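You operate a simulated robot arm through the tools that you are given. There is no shell and no other tool. Be economical: measure what you need, move in short steps, check, and stop when the job is done.

Carry out the task below with a simulated robot arm. There is one attempt and no reset: what you move stays moved.

TASK
Form a card in the green mould and drain it with the bellows.
Fine: shake it even over the small vat, three strokes on the card drain grate, then back on the slatted board; other moulds and controls stay.

It is judged by the outcome, as a careful person would: the job done as asked, and still so three seconds after it is handed in. It fails if anything else is knocked over, pushed out of place, dropped, spilled or broken.

THE ROBOT
A 6-joint arm with a two-finger parallel gripper, fixed in place. Base frame: the origin is at the foot of the arm, x ahead of it, y to its left, z up; the work surface is at about z = 800. Units: mm, degrees, N and s.
With the tool pointing down near the work surface it reaches from about 260 to 680 mm from the base axis. Its first joint turns from -66.0 to 66.0 degrees. Payload 2.9 kg.
The TCP is the grasp point between the finger pads, 30 mm short of the fingertips. In the tool frame z runs along the fingers and y along their closing line. The gripper opens to 110 mm. The fingers are 20 mm wide and 10 mm thick; the gripper's body (48 by 112 mm) begins 55 mm behind the TCP.
Orientation is that of the tool frame in the base frame, as [roll, pitch, yaw] about the fixed x, y, z axes, in that order (R = Rz(yaw) Ry(pitch) Rx(roll)). With the fingers straight down and closing along the base's y, the tool's x points along the base's -x, its y along +y and its z along -z.

THE INTERFACE
- The arm moves only by the tool jog_arm. Its argument "increments" is a list that holds one entry, the list of rows, each a list of 7 numbers: the shift along the tool's x, y, z in mm, then the turn, a rotation vector about the tool's x, y, z in degrees, then the gripper command, from -1 (fully open) to 1 (shut), values between in proportion. In form: [[[tx, ty, tz, wx, wy, wz, gripper], ...]]. A call has 1 to 20 rows; each row shifts and turns the commanded pose from where the row before left it, along the tool's axes as they then stand. Rows are played at 5 a second. More than 50 mm and 8.6 degrees between two rows, or a gripper value outside its range, and nothing of the call is played. Where a pose cannot be reached the arm comes as near as it can. A force on the tool above 90 N (or 10 N above the force at the start of the call, whichever is more), or a blocked arm, ends the call early, and 0.2 s more pass. Each finger travels about 108 mm/s and halts on what it meets, pressing with about 27 N; the grip force reading is that of the motor and also rises with nothing between the fingers. The clock runs only during rows and for 0.2 s after the last one: add rows that do not move to give the fingers time. It gives the time, the measured TCP pose, the force on the tool (base axes), the opening and the grip force at its end, in the units of the frame above (readings bear some noise), with the torque about the TCP (base axes, N m) and any sound that the robot's microphone picked up, and new pictures: "views" is both (left out), scene, wrist or none.
- Cameras (640 x 400 px; columns grow to the right, rows downward): "scene" is fixed at [80.3, 443.3, 1375]; the picture's right is [-0.69, -0.73, 0.00], its down [-0.48, 0.45, -0.75] and it looks along [0.55, -0.51, -0.66] (base axes); focal length 256 px, centre (320, 200). "wrist" rides on the gripper at [72, 17, -103] in the tool frame; the picture's right is [-0.23, 0.97, 0.00], its down [-0.76, -0.18, -0.62] and it looks along [-0.61, -0.14, 0.78] (tool axes); focal length 222 px, centre (320, 200). There is no depth. A picture from a camera that has moved, and an enlarged one, comes with that camera's place and axes in the base frame and with its lens.
- zoom(camera, box): a new picture of the part [left, top, right, bottom] of that camera's present view, enlarged. It takes no simulated time.
- job_done(): hands the job in; it is judged then, once.

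Work in short steps. Places have to be worked out from the pictures, the camera data and where the tool is seen: move nearer, look again, correct. Check each grasp and each placing, and mend what went wrong. You have 120 turns and 200 pictures in all, those below and enlarged ones among them. Open the gripper and draw the arm clear of the work before you hand the job in, unless the task says otherwise; then end with one line.

The tools are called after "Emit:" by a JSON object that holds its "api" and its "payload". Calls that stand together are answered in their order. jog_arm: Moves the arm, as the interface text tells. Its arguments: {"type":"object","properties":{"increments":{"type":"array","items":{"type":"array","items":{"type":"array","items":{"type":"number"}}}},"views":{"type":"string","enum":["both","scene","wrist","none"]}},"required":["increments"]} The other tools are called the same way: zoom (camera, box) takes an enlarged picture of a part of a camera's view; job_done () hands the job in.

At the start:

```text
time_s: 0.0
position: [388.6, -72.5, 1148.1]
tcp_rot: [180.0, 0.1, -180.0]
wrist_force: [-0.4, 0.3, 1.0]
moment: [0.01, -0.02, 0.03]
width: 109.9
finger_force: 0.1
```

scene: 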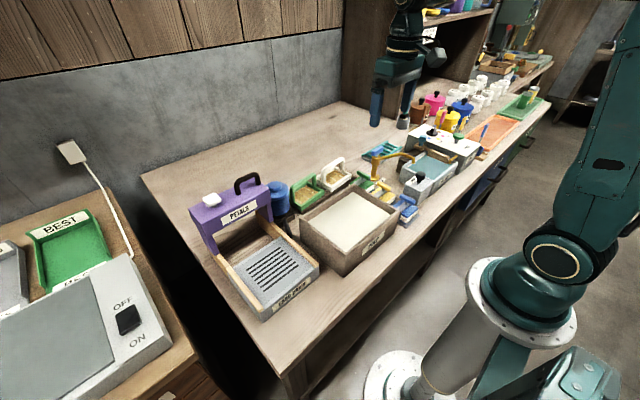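
wrist: 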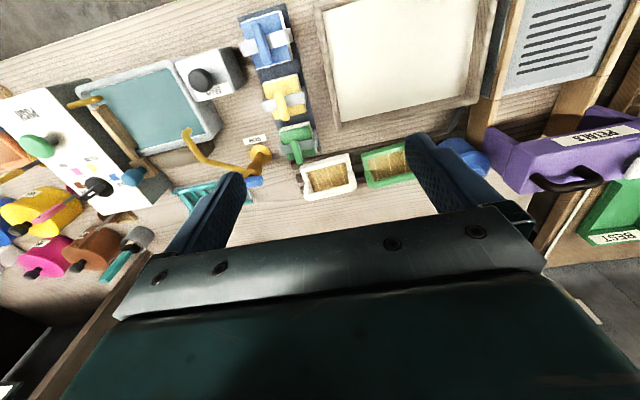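

I'll look closely at the work area before moving.

Emit:
{"api": "zoom", "payload": {"camera": "scene", "box": [180, 130, 420, 320]}}

Emit:
{"api": "zoom", "payload": {"camera": "scene", "box": [340, 60, 560, 220]}}

Emit:
{"api": "zoom", "payload": {"camera": "wrist", "box": [160, 0, 480, 200]}}

Emit:
{"api": "zoom", "payload": {"camera": "scene", "box": [340, 130, 440, 240]}}

```text
2.11 times, centred on (300, 225) of scene
camera zoom: at [80.3, 443.3, 1375.0], right [-0.69, -0.73, 0.0], down [-0.48, 0.45, -0.75], along [0.55, -0.51, -0.66], focal length 540 px, centre (362, 147)
```

zoom: 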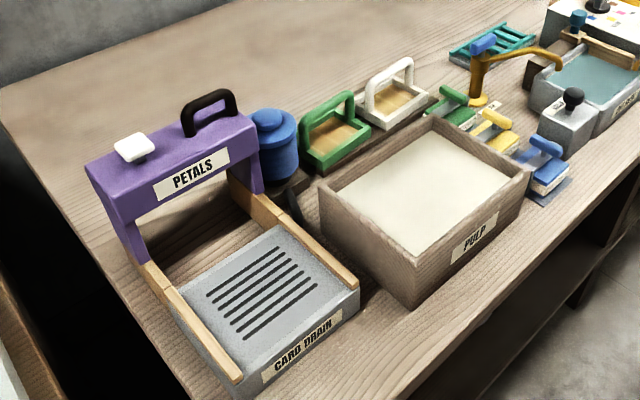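

```text
2.50 times, centred on (450, 140) of scene
camera zoom: at [80.3, 443.3, 1375.0], right [-0.69, -0.73, 0.0], down [-0.48, 0.45, -0.75], along [0.55, -0.51, -0.66], focal length 641 px, centre (-5, 350)
```

zoom: 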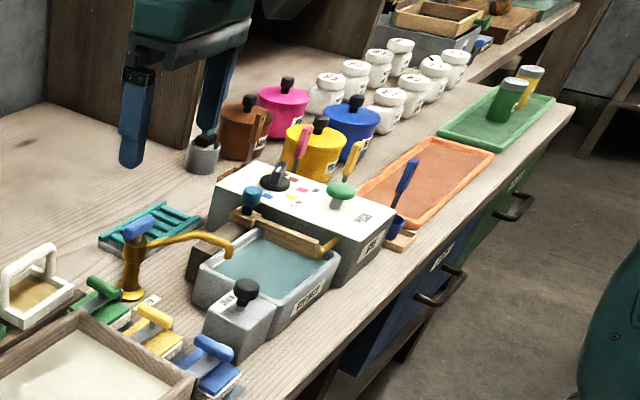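

```text
2.00 times, centred on (320, 100) of wrist
camera zoom: at [317.6, -54.4, 1251.8], right [0.23, 0.97, 0.0], down [0.76, -0.18, 0.62], along [0.61, -0.14, -0.78], focal length 444 px, centre (320, 400)
```

zoom: 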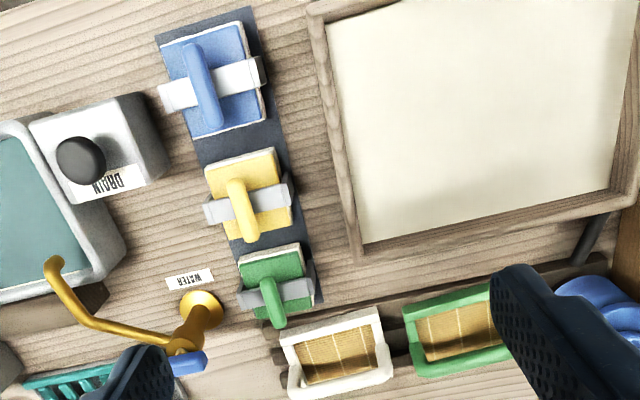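

```text
3.64 times, centred on (390, 185) of scene
camera zoom: at [80.3, 443.3, 1375.0], right [-0.69, -0.73, 0.0], down [-0.48, 0.45, -0.75], along [0.55, -0.51, -0.66], focal length 932 px, centre (66, 254)
```

zoom: 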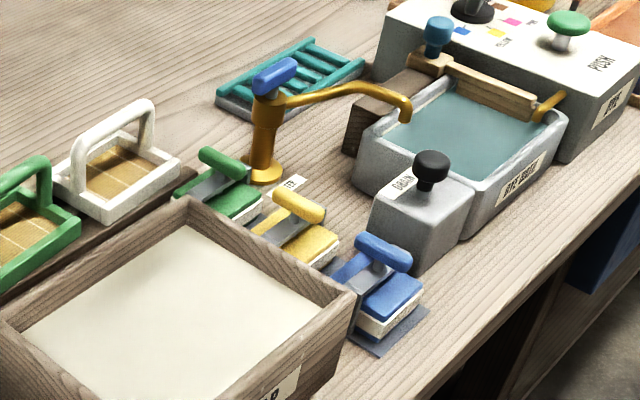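

Emit:
{"api": "zoom", "payload": {"camera": "scene", "box": [260, 150, 360, 220]}}

Emit:
{"api": "zoom", "payload": {"camera": "scene", "box": [400, 0, 600, 120]}}

Emit:
{"api": "zoom", "payload": {"camera": "scene", "box": [0, 180, 190, 400]}}

Emit:
{"api": "zoom", "payload": {"camera": "wrist", "box": [380, 60, 640, 260]}}

```text
5.71 times, centred on (310, 185) of scene
camera zoom: at [80.3, 443.3, 1375.0], right [-0.69, -0.73, 0.0], down [-0.48, 0.45, -0.75], along [0.55, -0.51, -0.66], focal length 1465 px, centre (377, 286)
```

zoom: 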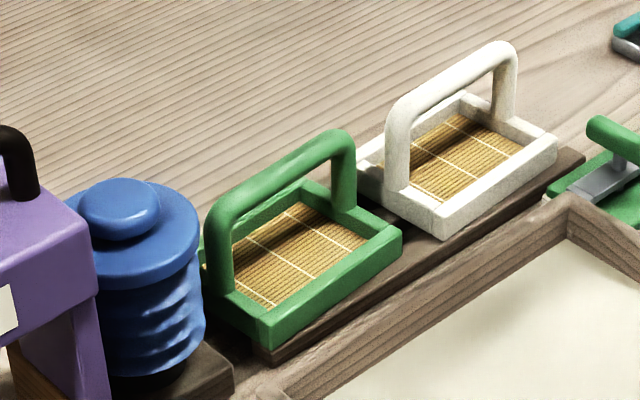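

```text
3.20 times, centred on (500, 60) of scene
camera zoom: at [80.3, 443.3, 1375.0], right [-0.69, -0.73, 0.0], down [-0.48, 0.45, -0.75], along [0.55, -0.51, -0.66], focal length 820 px, centre (-256, 648)
```

zoom: 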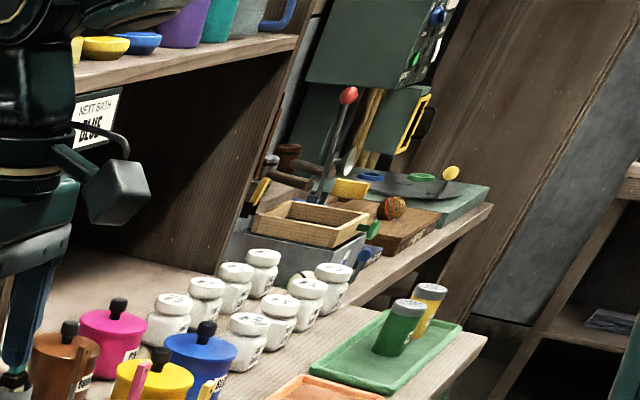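

```text
1.82 times, centred on (95, 290) of scene
camera zoom: at [80.3, 443.3, 1375.0], right [-0.69, -0.73, 0.0], down [-0.48, 0.45, -0.75], along [0.55, -0.51, -0.66], focal length 466 px, centre (729, 36)
```

zoom: 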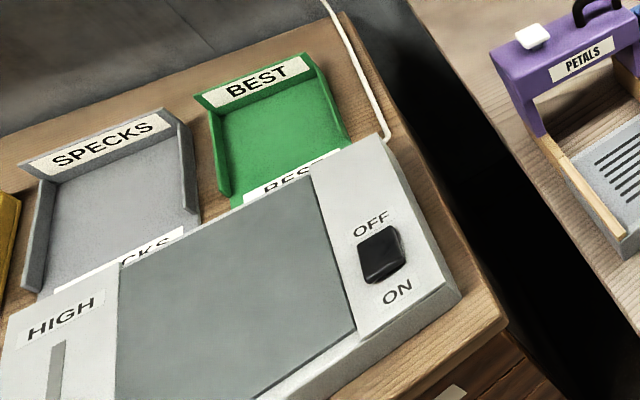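

```text
2.00 times, centred on (510, 160) of wrist
camera zoom: at [317.6, -54.4, 1251.8], right [0.23, 0.97, 0.0], down [0.76, -0.18, 0.62], along [0.61, -0.14, -0.78], focal length 444 px, centre (-60, 280)
```

zoom: 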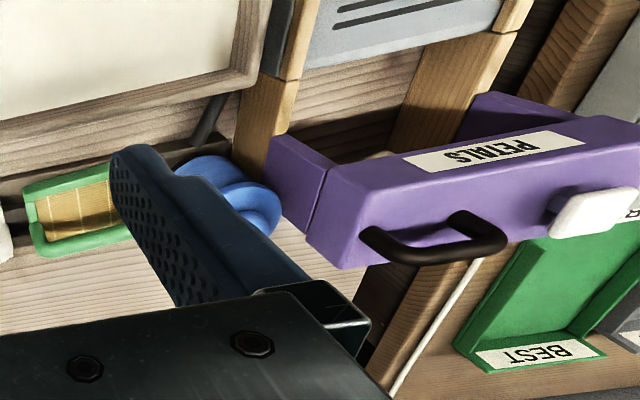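

The green mould's handle runs along base y near (585, 43), top near z≈890; the vat is near (393, 59) and the grate near (420, 298). I'll move above the mould, turning the fingers to close along x, and stay high.

Emit:
{"api": "jog_arm", "payload": {"increments": [[[-38, 22, 0, 0, 0, 0, -1], [-38, 22, 0, 0, 0, 0, -1], [-38, 22, 0, 0, 0, 0, -1], [-38, 22, 0, 0, 0, 0, -1], [-38, 22, 10, 0, 0, 0, -1], [0, 0, 10, 0, 0, -8.2, -1], [0, 0, 10, 0, 0, -8.2, -1], [0, 0, 10, 0, 0, -8.2, -1], [0, 0, 10, 0, 0, -8.2, -1], [0, 0, 10, 0, 0, -8.2, -1], [0, 0, 10, 0, 0, -8.2, -1], [0, 0, 10, 0, 0, -8.2, -1], [0, 0, 10, 0, 0, -8.2, -1], [0, 0, 10, 0, 0, -8.2, -1], [0, 0, 10, 0, 0, -8.2, -1], [0, 0, 0, 0, 0, -8, -1], [0, 0, 0, 0, 0, 0, -1]]]}}

```text
time_s: 3.6
position: [578.6, 38.4, 1037.3]
tcp_rot: [180.0, 0.0, -90.0]
wrist_force: [-0.9, 0.0, 0.2]
moment: [-0.02, -0.01, 0.04]
width: 109.9
finger_force: 0.1
camera wrist: at [563.3, -34.2, 1141.4], right [-0.97, 0.23, 0.0], down [0.18, 0.76, 0.62], along [0.14, 0.61, -0.78], focal length 222 px, centre (320, 200)
```

scene: 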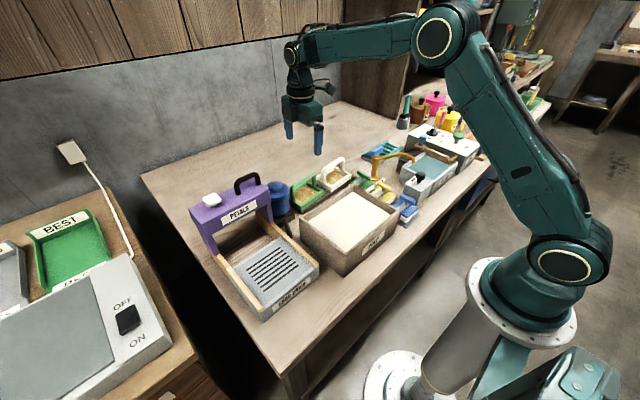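
wrist: 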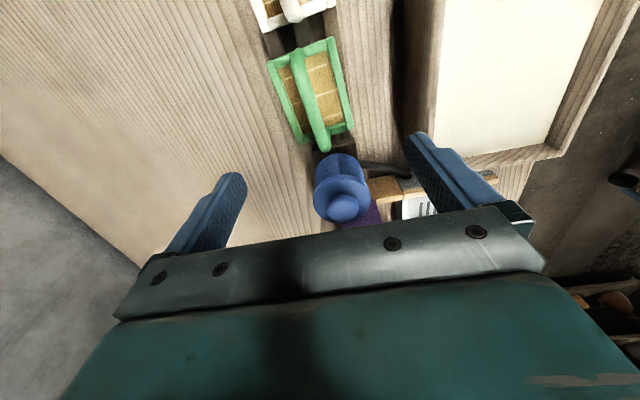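

Emit:
{"api": "zoom", "payload": {"camera": "wrist", "box": [230, 0, 430, 230]}}

```text
1.74 times, centred on (330, 115) of wrist
camera zoom: at [563.3, -34.2, 1141.4], right [-0.97, 0.23, 0.0], down [0.18, 0.76, 0.62], along [0.14, 0.61, -0.78], focal length 386 px, centre (303, 348)
```

zoom: 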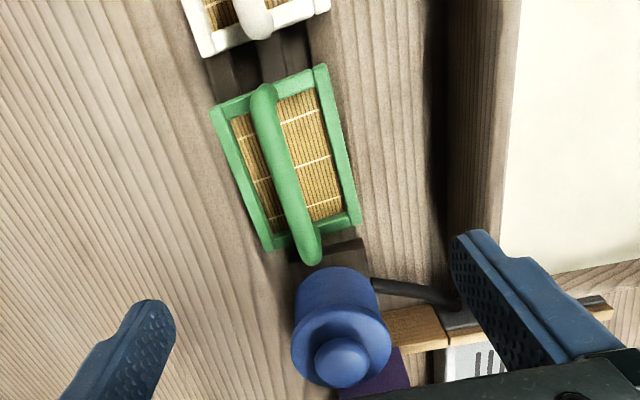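

Mould centre works out at about (587, 37), yawed about +4°, with the handle bar near z 880. I'll align, narrow the opening and come down to 950 to look again.

Emit:
{"api": "jog_arm", "payload": {"increments": [[[0, -9, 30, 0, 0, -4, -0.3], [0, 0, 30, 0, 0, 0, -0.2], [0, 0, 27, 0, 0, 0, -0.1], [0, 0, 0, 0, 0, 0, -0.1], [0, 0, 0, 0, 0, 0, -0.1]]]}}

Emit:
{"api": "zoom", "payload": {"camera": "scene", "box": [230, 90, 390, 210]}}

```text
time_s: 4.8
position: [585.1, 38.7, 951.6]
tcp_rot: [180.0, -0.1, -86.1]
wrist_force: [0.8, -0.4, -0.2]
moment: [0.01, 0.03, -0.01]
width: 60.7
finger_force: 0.1
camera wrist: at [575.6, -34.3, 1055.7], right [-0.99, 0.16, 0.0], down [0.12, 0.77, 0.62], along [0.1, 0.62, -0.78], focal length 222 px, centre (320, 200)
```

scene: 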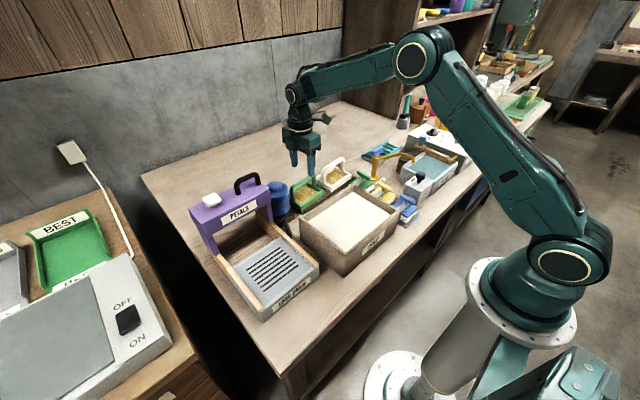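
wrist: 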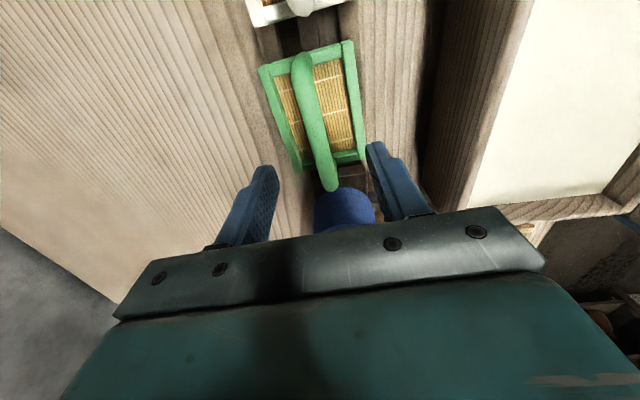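

```text
3.33 times, centred on (310, 150) of scene
camera zoom: at [80.3, 443.3, 1375.0], right [-0.69, -0.73, 0.0], down [-0.48, 0.45, -0.75], along [0.55, -0.51, -0.66], focal length 855 px, centre (353, 367)
```

zoom: 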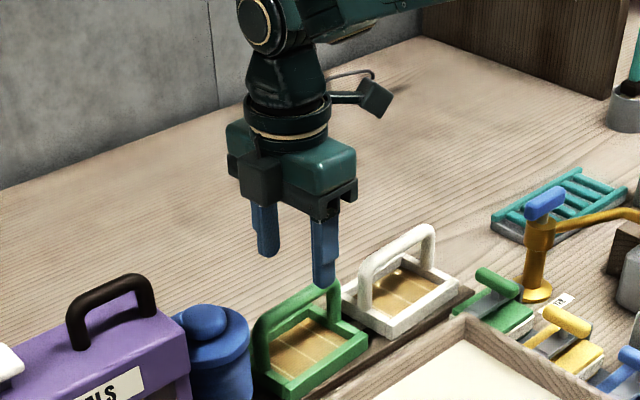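

Alignment looks right. Descending to the handle and stopping with the fingertips around z 850.

Emit:
{"api": "jog_arm", "payload": {"increments": [[[1, -3, 25, 0, 0, 0, -0.1], [0, 0, 25, 0, 0, 0, -0.1], [0, 0, 22, 0, 0, 0, -0.1], [0, 0, 0, 0, 0, 0, -0.1]]]}}

Emit:
{"api": "zoom", "payload": {"camera": "scene", "box": [250, 120, 370, 220]}}

```text
time_s: 5.8
position: [590.7, 38.1, 880.7]
tcp_rot: [-180.0, 0.0, -86.0]
wrist_force: [-0.1, 0.5, -0.3]
moment: [0.0, 0.01, -0.02]
width: 60.5
finger_force: 0.1
camera wrist: at [580.4, -34.9, 983.5], right [-0.99, 0.16, 0.0], down [0.12, 0.77, 0.62], along [0.1, 0.62, -0.78], focal length 222 px, centre (320, 200)
```

scene: 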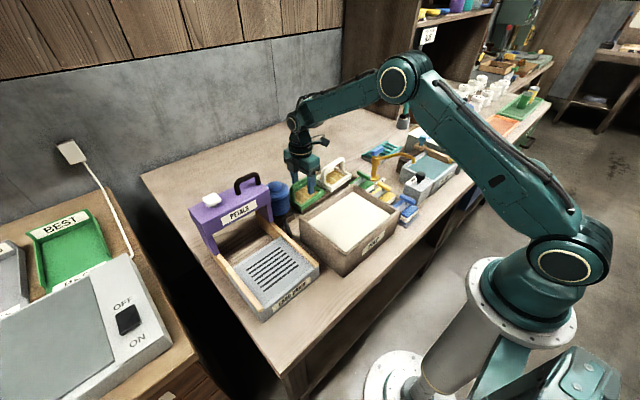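
wrist: 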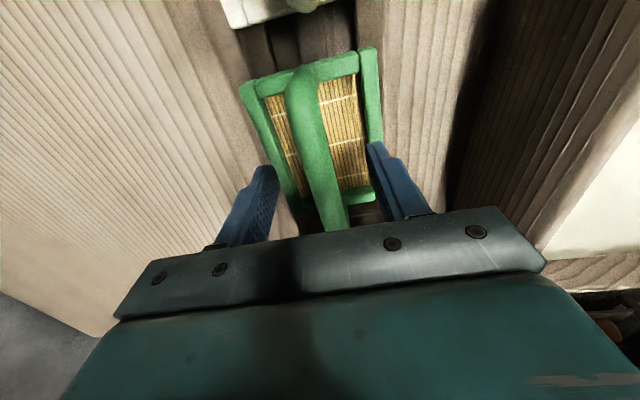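

```text
4.00 times, centred on (310, 170) of scene
camera zoom: at [80.3, 443.3, 1375.0], right [-0.69, -0.73, 0.0], down [-0.48, 0.45, -0.75], along [0.55, -0.51, -0.66], focal length 1026 px, centre (360, 320)
```

zoom: 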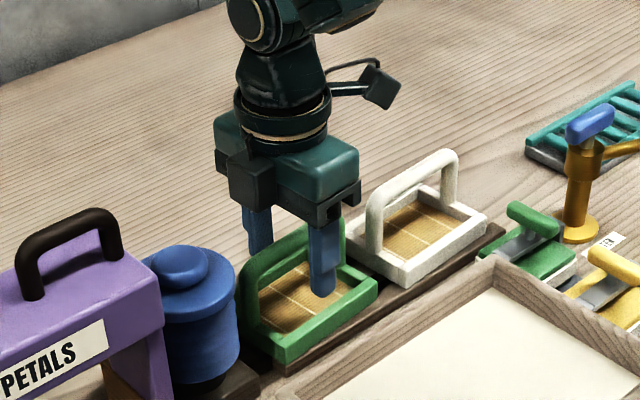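

The fingers straddle the handle. Closing gently.

Emit:
{"api": "jog_arm", "payload": {"increments": [[[0, 0, 0, 0, 0, 0, 0.3], [0, 0, 0, 0, 0, 0, 0.7], [0, 0, 0, 0, 0, 0, 1], [0, 0, 0, 0, 0, 0, 1], [0, 0, 0, 0, 0, 0, 1]]]}}

Emit:
{"api": "zoom", "payload": {"camera": "scene", "box": [250, 120, 370, 220]}}

```text
time_s: 7.0
position: [591.0, 39.2, 880.1]
tcp_rot: [180.0, 0.1, -86.0]
wrist_force: [0.4, 0.6, -0.2]
moment: [-0.04, -0.02, 0.01]
width: 13.8
finger_force: 27.3
camera wrist: at [580.4, -35.0, 983.9], right [-0.99, 0.16, 0.0], down [0.12, 0.77, 0.62], along [0.1, 0.62, -0.78], focal length 222 px, centre (320, 200)
```

scene: 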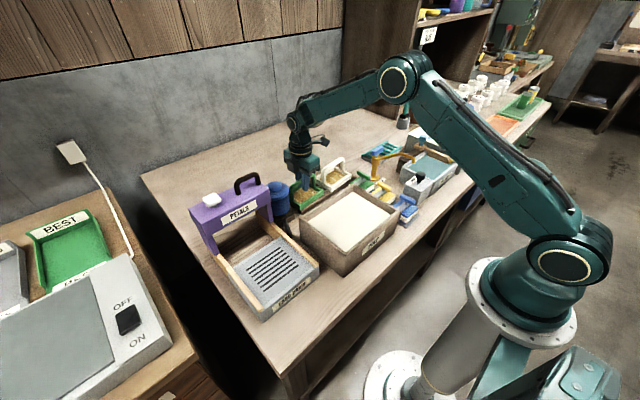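
wrist: 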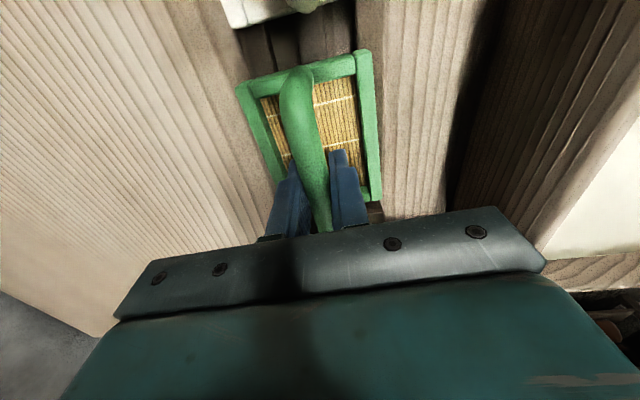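

```text
4.00 times, centred on (310, 170) of scene
camera zoom: at [80.3, 443.3, 1375.0], right [-0.69, -0.73, 0.0], down [-0.48, 0.45, -0.75], along [0.55, -0.51, -0.66], focal length 1026 px, centre (360, 320)
```

zoom: 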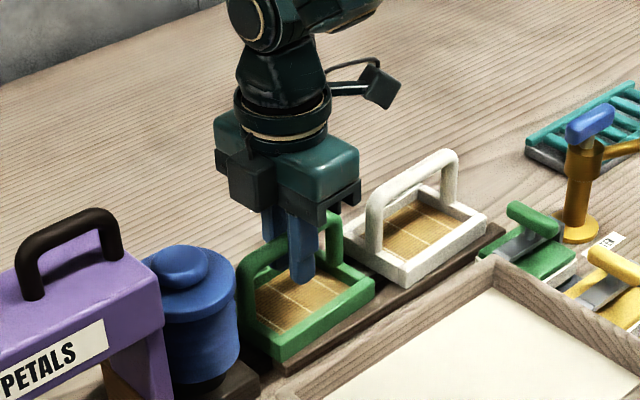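

Grip holds at 13.8 mm. Lifting the mould straight up 110 mm.

Emit:
{"api": "jog_arm", "payload": {"increments": [[[0, 0, -10, 0, 0, 0, 1], [0, 0, -25, 0, 0, 0, 1], [0, 0, -25, 0, 0, 0, 1], [0, 0, -25, 0, 0, 0, 1], [0, 0, -25, 0, 0, 0, 1], [0, 0, 0, 0, 0, 0, 1]]]}}

Emit:
{"api": "zoom", "payload": {"camera": "scene", "box": [230, 90, 430, 290]}}

```text
time_s: 8.4
position: [591.5, 36.2, 989.5]
tcp_rot: [-180.0, 0.0, -86.0]
wrist_force: [1.3, 0.0, -1.5]
moment: [0.02, 0.0, -0.02]
width: 14.1
finger_force: 27.4
camera wrist: at [580.6, -35.8, 1092.7], right [-0.99, 0.16, 0.0], down [0.12, 0.77, 0.62], along [0.1, 0.62, -0.78], focal length 222 px, centre (320, 200)
```

scene: 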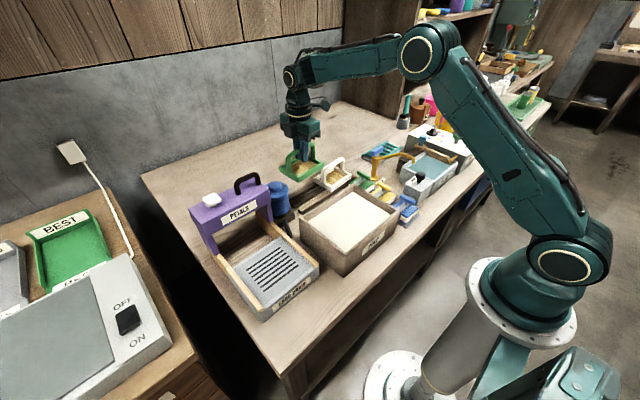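
wrist: 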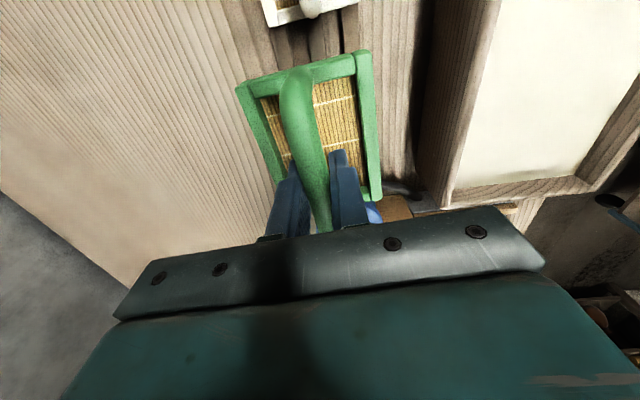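

```text
2.00 times, centred on (330, 190) of scene
camera zoom: at [80.3, 443.3, 1375.0], right [-0.69, -0.73, 0.0], down [-0.48, 0.45, -0.75], along [0.55, -0.51, -0.66], focal length 513 px, centre (300, 220)
```

zoom: 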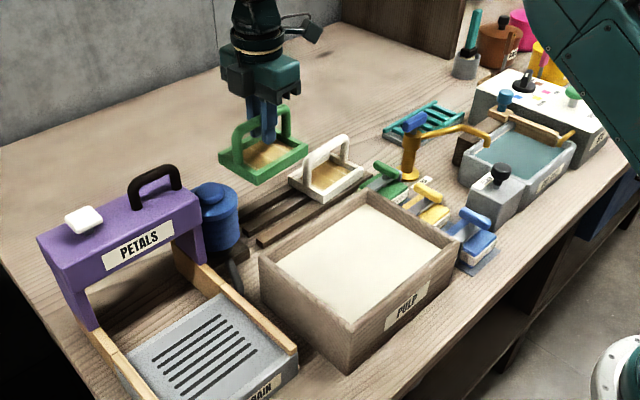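

The mould came up level, and I can see the two-slat board beneath. Moving it above the centre of the pulp vat (≈380, 55).

Emit:
{"api": "jog_arm", "payload": {"increments": [[[-4.1, 20, 0, 0, 0, 0, 1], [-4.1, 27, 0, 0, 0, 0, 1], [-4.1, 27, 0, 0, 0, 0, 1], [-4.1, 27, 0, 0, 0, 0, 1], [-4.1, 27, 0, 0, 0, 0, 1], [-4.1, 27, 0, 0, 0, 0, 1], [-4.1, 27, 0, 0, 0, 0, 1], [-4.1, 17, 0, 0, 0, 0, 1], [0, 10, 0, 0, 0, 4, 1], [0, 0, 0, 0, 0, 0, 1]]]}}

Emit:
{"api": "zoom", "payload": {"camera": "scene", "box": [260, 120, 440, 290]}}

```text
time_s: 10.6
position: [379.2, 56.1, 988.6]
tcp_rot: [-180.0, 0.0, -90.0]
wrist_force: [-0.1, 1.0, -0.4]
moment: [0.0, -0.02, -0.01]
width: 13.5
finger_force: 27.0
camera wrist: at [363.8, -15.7, 1092.5], right [-0.97, 0.23, 0.0], down [0.18, 0.76, 0.62], along [0.14, 0.61, -0.78], focal length 222 px, centre (320, 200)
```

scene: 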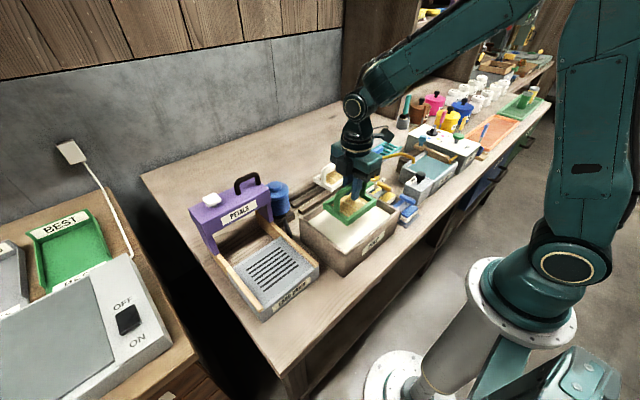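
wrist: 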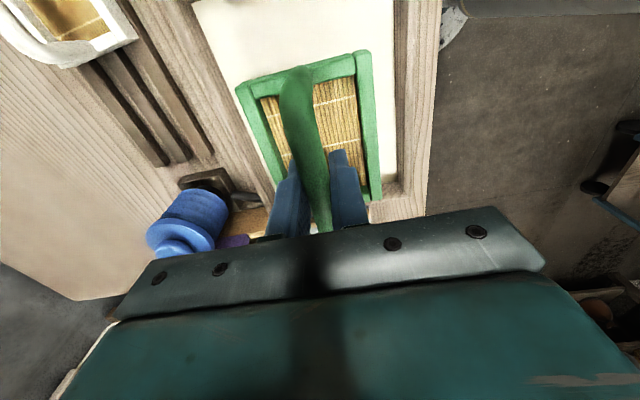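

```text
2.35 times, centred on (350, 205) of scene
camera zoom: at [80.3, 443.3, 1375.0], right [-0.69, -0.73, 0.0], down [-0.48, 0.45, -0.75], along [0.55, -0.51, -0.66], focal length 603 px, centre (249, 188)
```

zoom: 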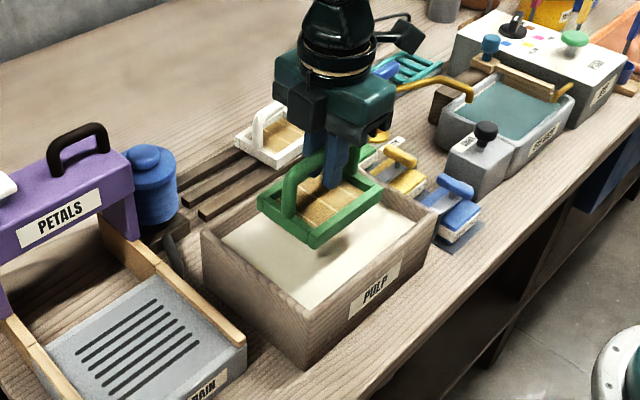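

The mould is over the vat with about 20 mm or more to spare on every side. Lowering slowly and level toward the pulp.

Emit:
{"api": "jog_arm", "payload": {"increments": [[[0, -5, 15, 0, 0, 0, 1], [0, 0, 15, 0, 0, 0, 1], [0, 0, 12, 0, 0, 0, 1], [0, 0, 8, 0, 0, 0, 1], [0, 0, 8, 0, 0, 0, 1], [0, 0, 8, 0, 0, 0, 1], [0, 0, 0, 0, 0, 0, 1]]]}}

Emit:
{"api": "zoom", "payload": {"camera": "scene", "box": [280, 140, 420, 280]}}

```text
time_s: 12.2
position: [385.0, 56.1, 923.0]
tcp_rot: [-179.9, 0.1, -90.0]
wrist_force: [1.1, 0.3, -0.8]
moment: [0.04, 0.01, 0.0]
width: 13.9
finger_force: 27.7
camera wrist: at [369.3, -16.3, 1026.4], right [-0.97, 0.23, 0.0], down [0.18, 0.76, 0.62], along [0.14, 0.61, -0.78], focal length 222 px, centre (320, 200)
```

scene: 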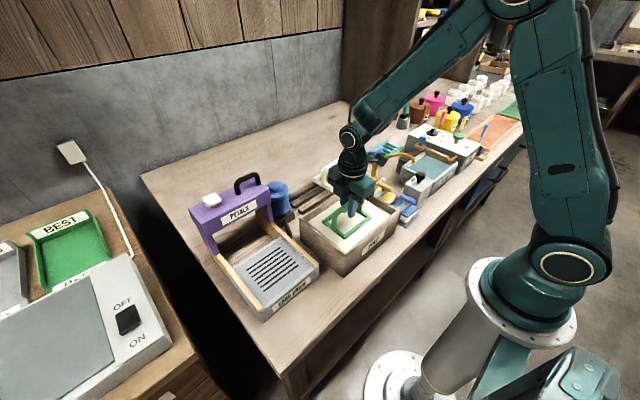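
wrist: 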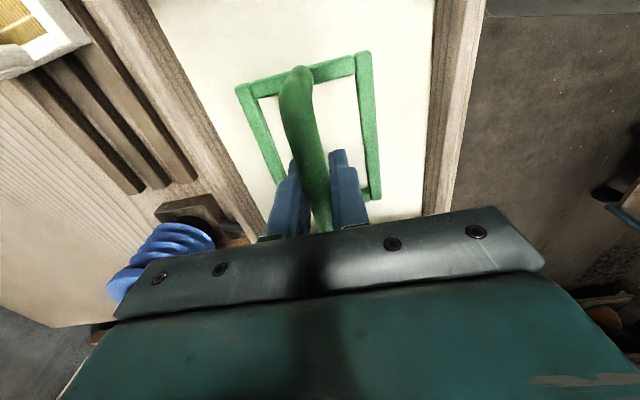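

```text
2.86 times, centred on (350, 210) of scene
camera zoom: at [80.3, 443.3, 1375.0], right [-0.69, -0.73, 0.0], down [-0.48, 0.45, -0.75], along [0.55, -0.51, -0.66], focal length 733 px, centre (234, 171)
```

zoom: 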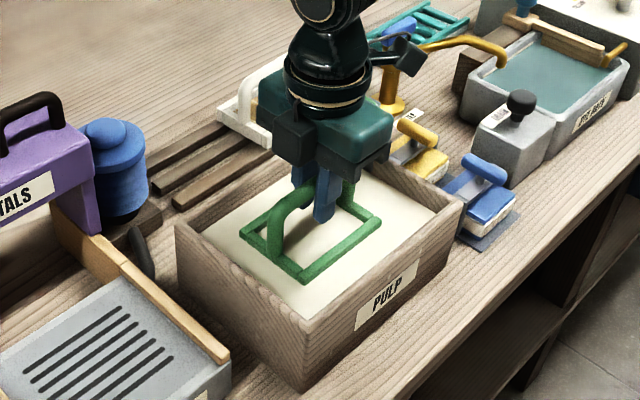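

The screen is already under the surface. Submerging about 16 mm more, and holding for a second.

Emit:
{"api": "jog_arm", "payload": {"increments": [[[0, 0, 6, 0, 0, 0, 1], [0, 0, 6, 0, 0, 0, 1], [0, 0, 6, 0, 0, 0, 1], [0, 0, 0, 0, 0, 0, 1], [0, 0, 0, 0, 0, 0, 1], [0, 0, 0, 0, 0, 0, 1], [0, 0, 0, 0, 0, 0, 1], [0, 0, 0, 0, 0, 0, 1]]]}}

Emit:
{"api": "zoom", "payload": {"camera": "scene", "box": [280, 140, 420, 280]}}

```text
time_s: 14.0
position: [385.1, 55.3, 904.5]
tcp_rot: [-180.0, 0.0, -90.0]
wrist_force: [-0.5, -0.1, -0.6]
moment: [-0.01, -0.02, -0.02]
width: 13.9
finger_force: 26.8
camera wrist: at [369.5, -16.4, 1008.3], right [-0.97, 0.23, 0.0], down [0.18, 0.76, 0.62], along [0.14, 0.61, -0.78], focal length 222 px, centre (320, 200)
```

scene: 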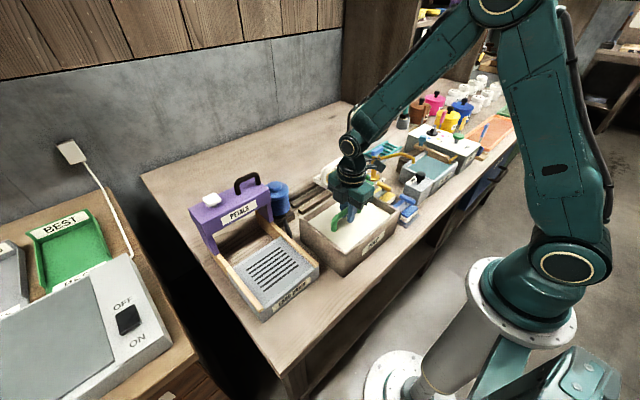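
wrist: 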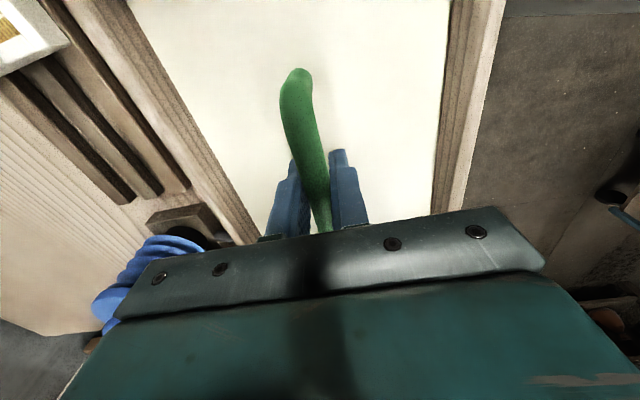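

```text
2.86 times, centred on (350, 210) of scene
camera zoom: at [80.3, 443.3, 1375.0], right [-0.69, -0.73, 0.0], down [-0.48, 0.45, -0.75], along [0.55, -0.51, -0.66], focal length 733 px, centre (234, 171)
```

zoom: 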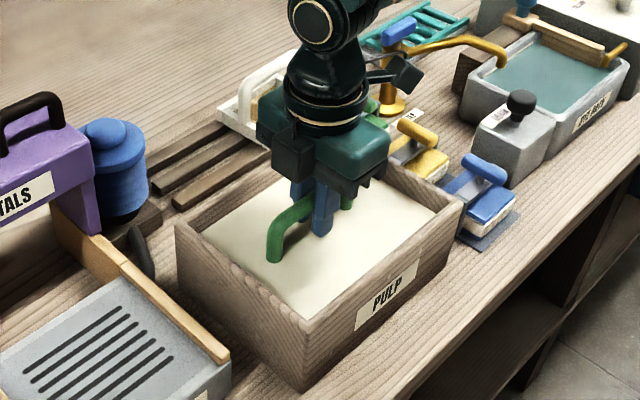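

Fully submerged. Lifting slowly and level until the mould is just clear of the surface, still within the vat walls.

Emit:
{"api": "jog_arm", "payload": {"increments": [[[0, 0, -5, 0, 0, 0, 1], [0, 0, -8, 0, 0, 0, 1], [0, 0, -8, 0, 0, 0, 1], [0, 0, -8, 0, 0, 0, 1], [0, 0, -8, 0, 0, 0, 1], [0, 0, -8, 0, 0, 0, 1], [0, 0, -8, 0, 0, 0, 1], [0, 0, -8, 0, 0, 0, 1], [0, 0, -4, 0, 0, 0, 1], [0, 0, 0, 0, 0, 0, 1], [0, 0, 0, 0, 0, 0, 1]]]}}

Emit:
{"api": "zoom", "payload": {"camera": "scene", "box": [280, 140, 420, 280]}}

Emit:
{"api": "zoom", "payload": {"camera": "wrist", "box": [200, 30, 420, 240]}}

```text
time_s: 16.4
position: [384.7, 56.2, 970.6]
tcp_rot: [-180.0, 0.0, -90.0]
wrist_force: [-0.1, -0.7, 0.2]
moment: [0.0, 0.03, -0.02]
width: 13.8
finger_force: 26.8
camera wrist: at [368.9, -16.3, 1074.2], right [-0.97, 0.23, 0.0], down [0.18, 0.76, 0.62], along [0.14, 0.61, -0.78], focal length 222 px, centre (320, 200)
```

scene: 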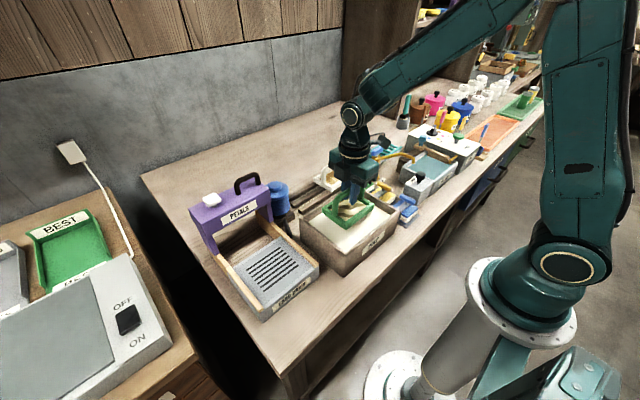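
wrist: 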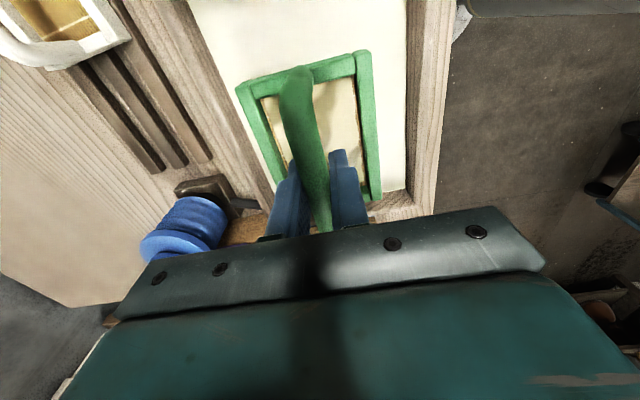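

```text
2.86 times, centred on (350, 210) of scene
camera zoom: at [80.3, 443.3, 1375.0], right [-0.69, -0.73, 0.0], down [-0.48, 0.45, -0.75], along [0.55, -0.51, -0.66], focal length 733 px, centre (234, 171)
```

zoom: 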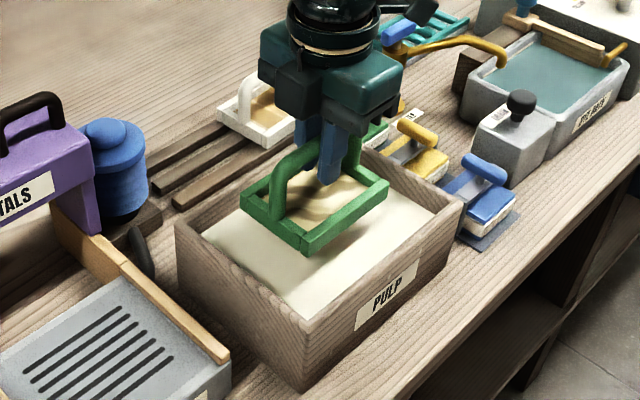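

```text
1.90 times, centred on (310, 135) of wrist
camera zoom: at [368.9, -16.3, 1074.2], right [-0.97, 0.23, 0.0], down [0.18, 0.76, 0.62], along [0.14, 0.61, -0.78], focal length 423 px, centre (339, 324)
```

zoom: 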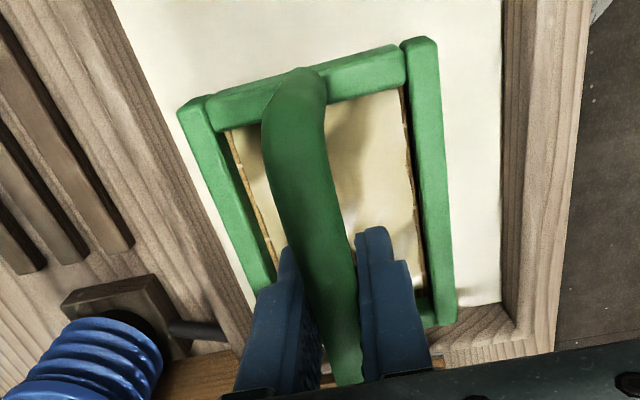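

A pulp layer is in the mould but patchy. Shaking it gently, level, side to side above the vat.

Emit:
{"api": "jog_arm", "payload": {"increments": [[[0, 6, 0, 0, 0, 0, 1], [0, -12, 0, 0, 0, 0, 1], [0, 12, 0, 0, 0, 0, 1], [0, -12, 0, 0, 0, 0, 1], [0, 12, 0, 0, 0, 0, 1], [0, -12, 0, 0, 0, 0, 1], [0, 6, 0, 0, 0, 0, 1], [6, 0, 0, 0, 0, 0, 1], [-12, 0, 0, 0, 0, 0, 1], [12, 0, 0, 0, 0, 0, 1], [-12, 0, 0, 0, 0, 0, 1], [12, 0, 0, 0, 0, 0, 1], [-12, 0, 0, 0, 0, 0, 1], [6, 0, 0, 0, 0, 0, 1], [0, 0, 0, 0, 0, 0, 1], [0, 0, 0, 0, 0, 0, 1]]]}}

Emit:
{"api": "zoom", "payload": {"camera": "scene", "box": [310, 160, 400, 240]}}

Emit:
{"api": "zoom", "payload": {"camera": "wrist", "box": [200, 30, 420, 240]}}

```text
time_s: 19.8
position: [384.4, 54.8, 969.7]
tcp_rot: [-180.0, -0.1, -90.0]
wrist_force: [0.2, -0.1, -1.2]
moment: [0.0, 0.0, -0.02]
width: 13.9
finger_force: 27.2
camera wrist: at [369.5, -17.1, 1073.9], right [-0.97, 0.23, 0.0], down [0.18, 0.76, 0.62], along [0.14, 0.61, -0.78], focal length 222 px, centre (320, 200)
```

scene: 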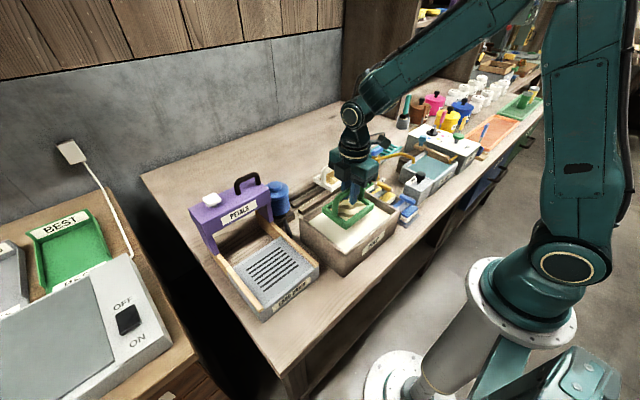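
wrist: 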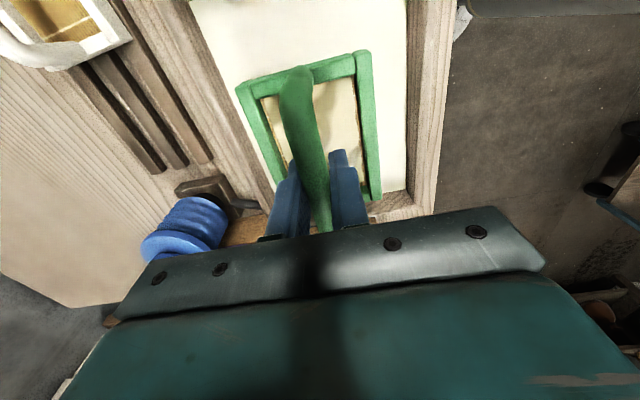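

```text
5.00 times, centred on (355, 200) of scene
camera zoom: at [80.3, 443.3, 1375.0], right [-0.69, -0.73, 0.0], down [-0.48, 0.45, -0.75], along [0.55, -0.51, -0.66], focal length 1282 px, centre (145, 200)
```

zoom: 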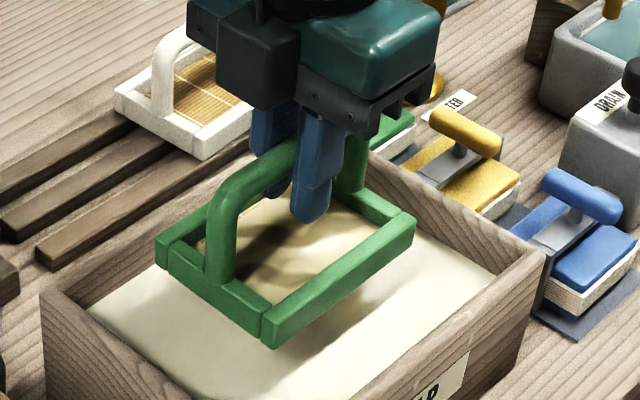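

```text
1.90 times, centred on (310, 135) of wrist
camera zoom: at [369.5, -17.1, 1073.9], right [-0.97, 0.23, 0.0], down [0.18, 0.76, 0.62], along [0.14, 0.61, -0.78], focal length 423 px, centre (339, 324)
```

zoom: 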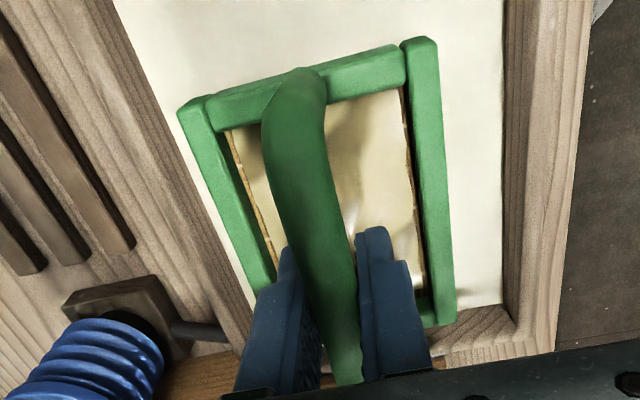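

The sheet looks unchanged, so the shake was too weak. Raising 15 mm to clear the rim and shaking with larger strokes.

Emit:
{"api": "jog_arm", "payload": {"increments": [[[0, 0, -15, 0, 0, 0, 1], [0, 15, 0, 0, 0, 0, 1], [0, -30, 0, 0, 0, 0, 1], [0, 30, 0, 0, 0, 0, 1], [0, -30, 0, 0, 0, 0, 1], [0, 30, 0, 0, 0, 0, 1], [0, -30, 0, 0, 0, 0, 1], [0, 30, 0, 0, 0, 0, 1], [0, -30, 0, 0, 0, 0, 1], [0, 15, 0, 0, 0, 0, 1], [0, 0, 0, 0, 0, 0, 1], [0, 0, 0, 0, 0, 0, 1]]]}}

Emit:
{"api": "zoom", "payload": {"camera": "scene", "box": [310, 160, 400, 240]}}

Emit:
{"api": "zoom", "payload": {"camera": "wrist", "box": [200, 30, 420, 240]}}

```text
time_s: 22.4
position: [383.9, 56.3, 984.2]
tcp_rot: [180.0, 0.1, -90.0]
wrist_force: [-0.8, 0.0, -0.4]
moment: [0.01, 0.0, 0.0]
width: 13.6
finger_force: 27.1
camera wrist: at [369.1, -15.0, 1087.9], right [-0.97, 0.23, 0.0], down [0.18, 0.76, 0.62], along [0.14, 0.61, -0.78], focal length 222 px, centre (320, 200)
```

scene: 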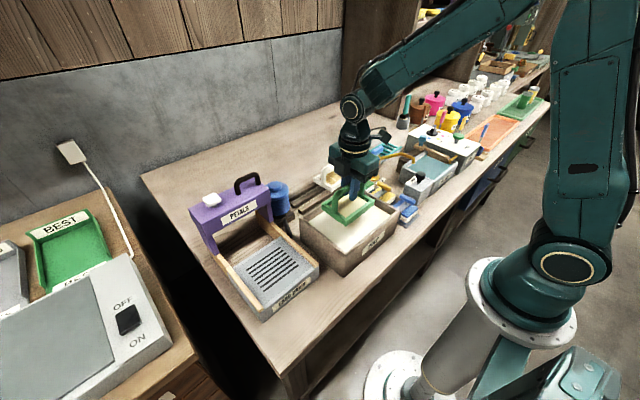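
wrist: 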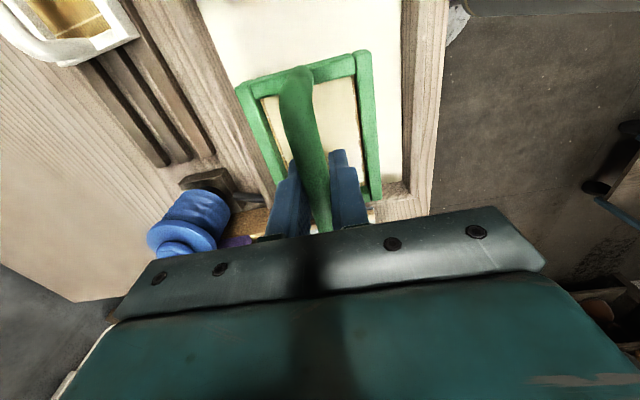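

```text
5.00 times, centred on (355, 200) of scene
camera zoom: at [80.3, 443.3, 1375.0], right [-0.69, -0.73, 0.0], down [-0.48, 0.45, -0.75], along [0.55, -0.51, -0.66], focal length 1282 px, centre (145, 200)
```

zoom: 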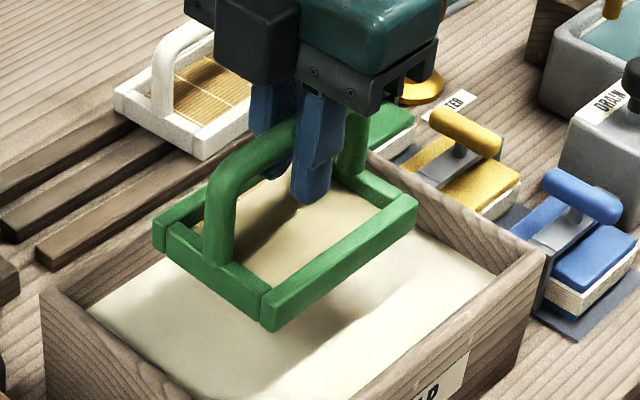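

```text
1.90 times, centred on (310, 135) of wrist
camera zoom: at [369.1, -15.0, 1087.9], right [-0.97, 0.23, 0.0], down [0.18, 0.76, 0.62], along [0.14, 0.61, -0.78], focal length 423 px, centre (339, 324)
```

zoom: 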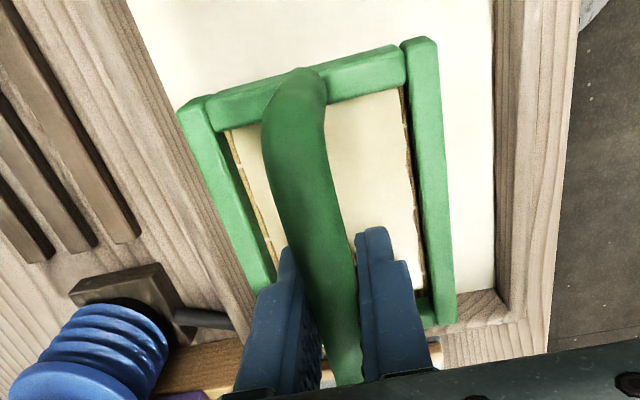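

The sheet is now smooth and even. Holding a second to drip, then studying the grate.

Emit:
{"api": "jog_arm", "payload": {"increments": [[[0, 0, 0, 0, 0, 0, 1], [0, 0, 0, 0, 0, 0, 1], [0, 0, 0, 0, 0, 0, 1], [0, 0, 0, 0, 0, 0, 1], [0, 0, 0, 0, 0, 0, 1], [0, 0, 0, 0, 0, 0, 1], [0, 0, 0, 0, 0, 0, 1]]], "views": "none"}}

Emit:
{"api": "zoom", "payload": {"camera": "scene", "box": [180, 165, 340, 335]}}

```text
time_s: 24.0
position: [384.1, 57.2, 985.1]
tcp_rot: [-180.0, 0.0, -90.0]
wrist_force: [-0.1, -0.1, 0.2]
moment: [-0.04, 0.04, -0.04]
width: 13.7
finger_force: 27.4
```

```text
2.35 times, centred on (260, 250) of scene
camera zoom: at [80.3, 443.3, 1375.0], right [-0.69, -0.73, 0.0], down [-0.48, 0.45, -0.75], along [0.55, -0.51, -0.66], focal length 603 px, centre (461, 82)
```

zoom: 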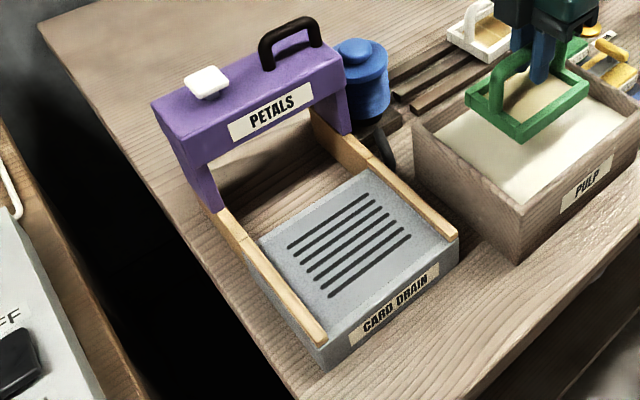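

The grate plate centre comes out at about (417, 287), top near z 845, with roughly 138 mm between the rails. Carrying the mould level over there.

Emit:
{"api": "jog_arm", "payload": {"increments": [[[-8, -1, 0, 0, 0, 0, 1], [-16, -2, 0, 0, 0, 0, 1], [-22, -3, 0, 0, 0, 0, 1], [-22, -3, 0, 0, 0, 0, 1], [-22, -3, 0, 0, 0, 0, 1], [-22, -3, 0, 0, 0, 0, 1], [-22, -3, 0, 0, 0, 0, 1], [-22, -3, 0, 0, 0, 0, 1], [-22, -3, 0, 0, 0, 0, 1], [-22, -3, 0, 0, 0, 0, 1], [-16, -3, 0, 0, 0, 1, 1], [-10, -2, 0, 0, 0, 1, 1], [-4, -1, 0, 0, 0, 0, 1], [0, 0, 0, 0, 0, 0, 1]]]}}

Emit:
{"api": "zoom", "payload": {"camera": "scene", "box": [180, 145, 360, 335]}}

```text
time_s: 27.0
position: [416.7, 285.6, 984.4]
tcp_rot: [180.0, 0.0, -92.0]
wrist_force: [-0.7, -0.1, -0.2]
moment: [0.0, 0.02, -0.01]
width: 13.8
finger_force: 27.2
camera wrist: at [399.3, 215.5, 1088.6], right [-0.97, 0.26, 0.0], down [0.2, 0.75, 0.62], along [0.16, 0.6, -0.78], focal length 222 px, centre (320, 200)
```

scene: 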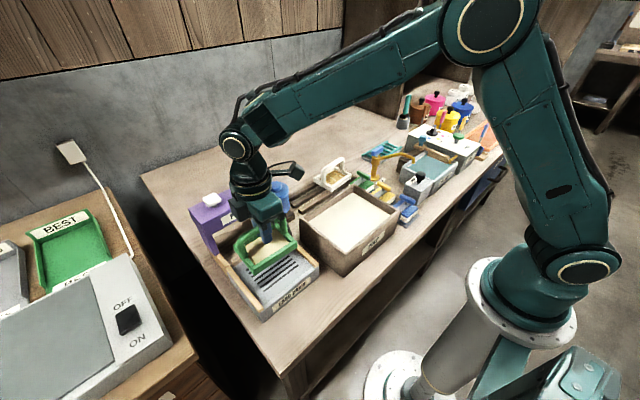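
wrist: 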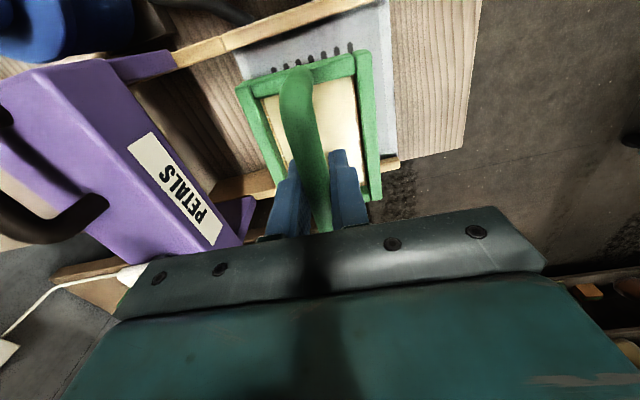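

```text
2.11 times, centred on (270, 240) of scene
camera zoom: at [80.3, 443.3, 1375.0], right [-0.69, -0.73, 0.0], down [-0.48, 0.45, -0.75], along [0.55, -0.51, -0.66], focal length 540 px, centre (425, 116)
```

zoom: 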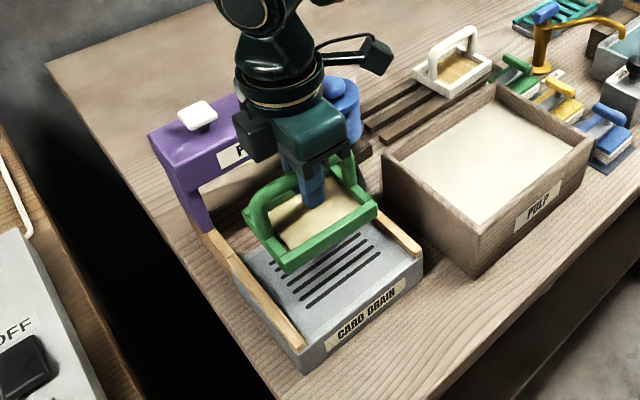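

Position agrees within a few mm. Shifting +4 in y and −3 in x, then lowering to just above the grate.

Emit:
{"api": "jog_arm", "payload": {"increments": [[[-4, 3, 8, 0, 0, 0, 1], [0, 0, 15, 0, 0, 0, 1], [0, 0, 15, 0, 0, 0, 1], [0, 0, 10, 0, 0, 0, 1], [0, 0, 7, 0, 0, 0, 1], [0, 0, 0, 0, 0, 0, 1]]]}}

Emit:
{"api": "zoom", "payload": {"camera": "scene", "box": [200, 190, 340, 330]}}

```text
time_s: 28.4
position: [414.8, 289.8, 931.2]
tcp_rot: [179.9, 0.0, -92.0]
wrist_force: [0.0, 1.1, -0.4]
moment: [-0.02, -0.04, -0.03]
width: 13.5
finger_force: 27.0
camera wrist: at [396.7, 219.6, 1034.1], right [-0.97, 0.26, 0.0], down [0.2, 0.76, 0.62], along [0.16, 0.6, -0.78], focal length 222 px, centre (320, 200)
```

scene: 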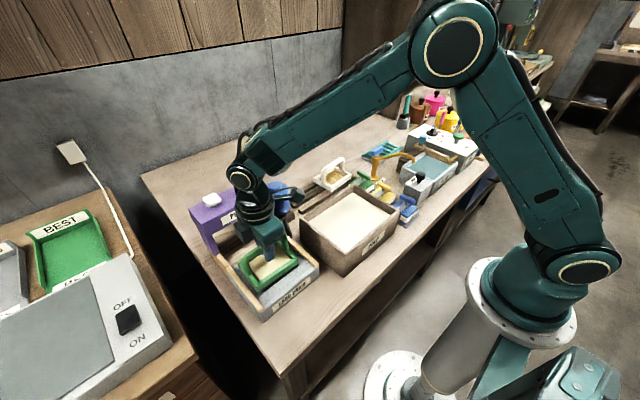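
wrist: 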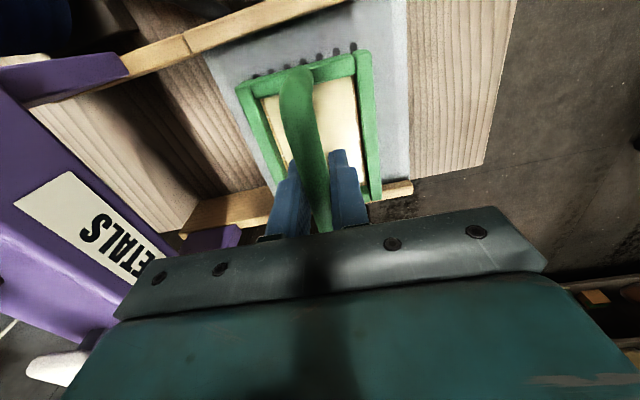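

```text
2.86 times, centred on (270, 260) of scene
camera zoom: at [80.3, 443.3, 1375.0], right [-0.69, -0.73, 0.0], down [-0.48, 0.45, -0.75], along [0.55, -0.51, -0.66], focal length 733 px, centre (463, 29)
```

zoom: 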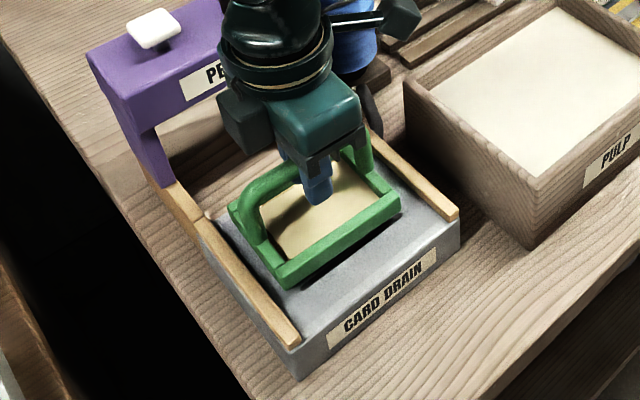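

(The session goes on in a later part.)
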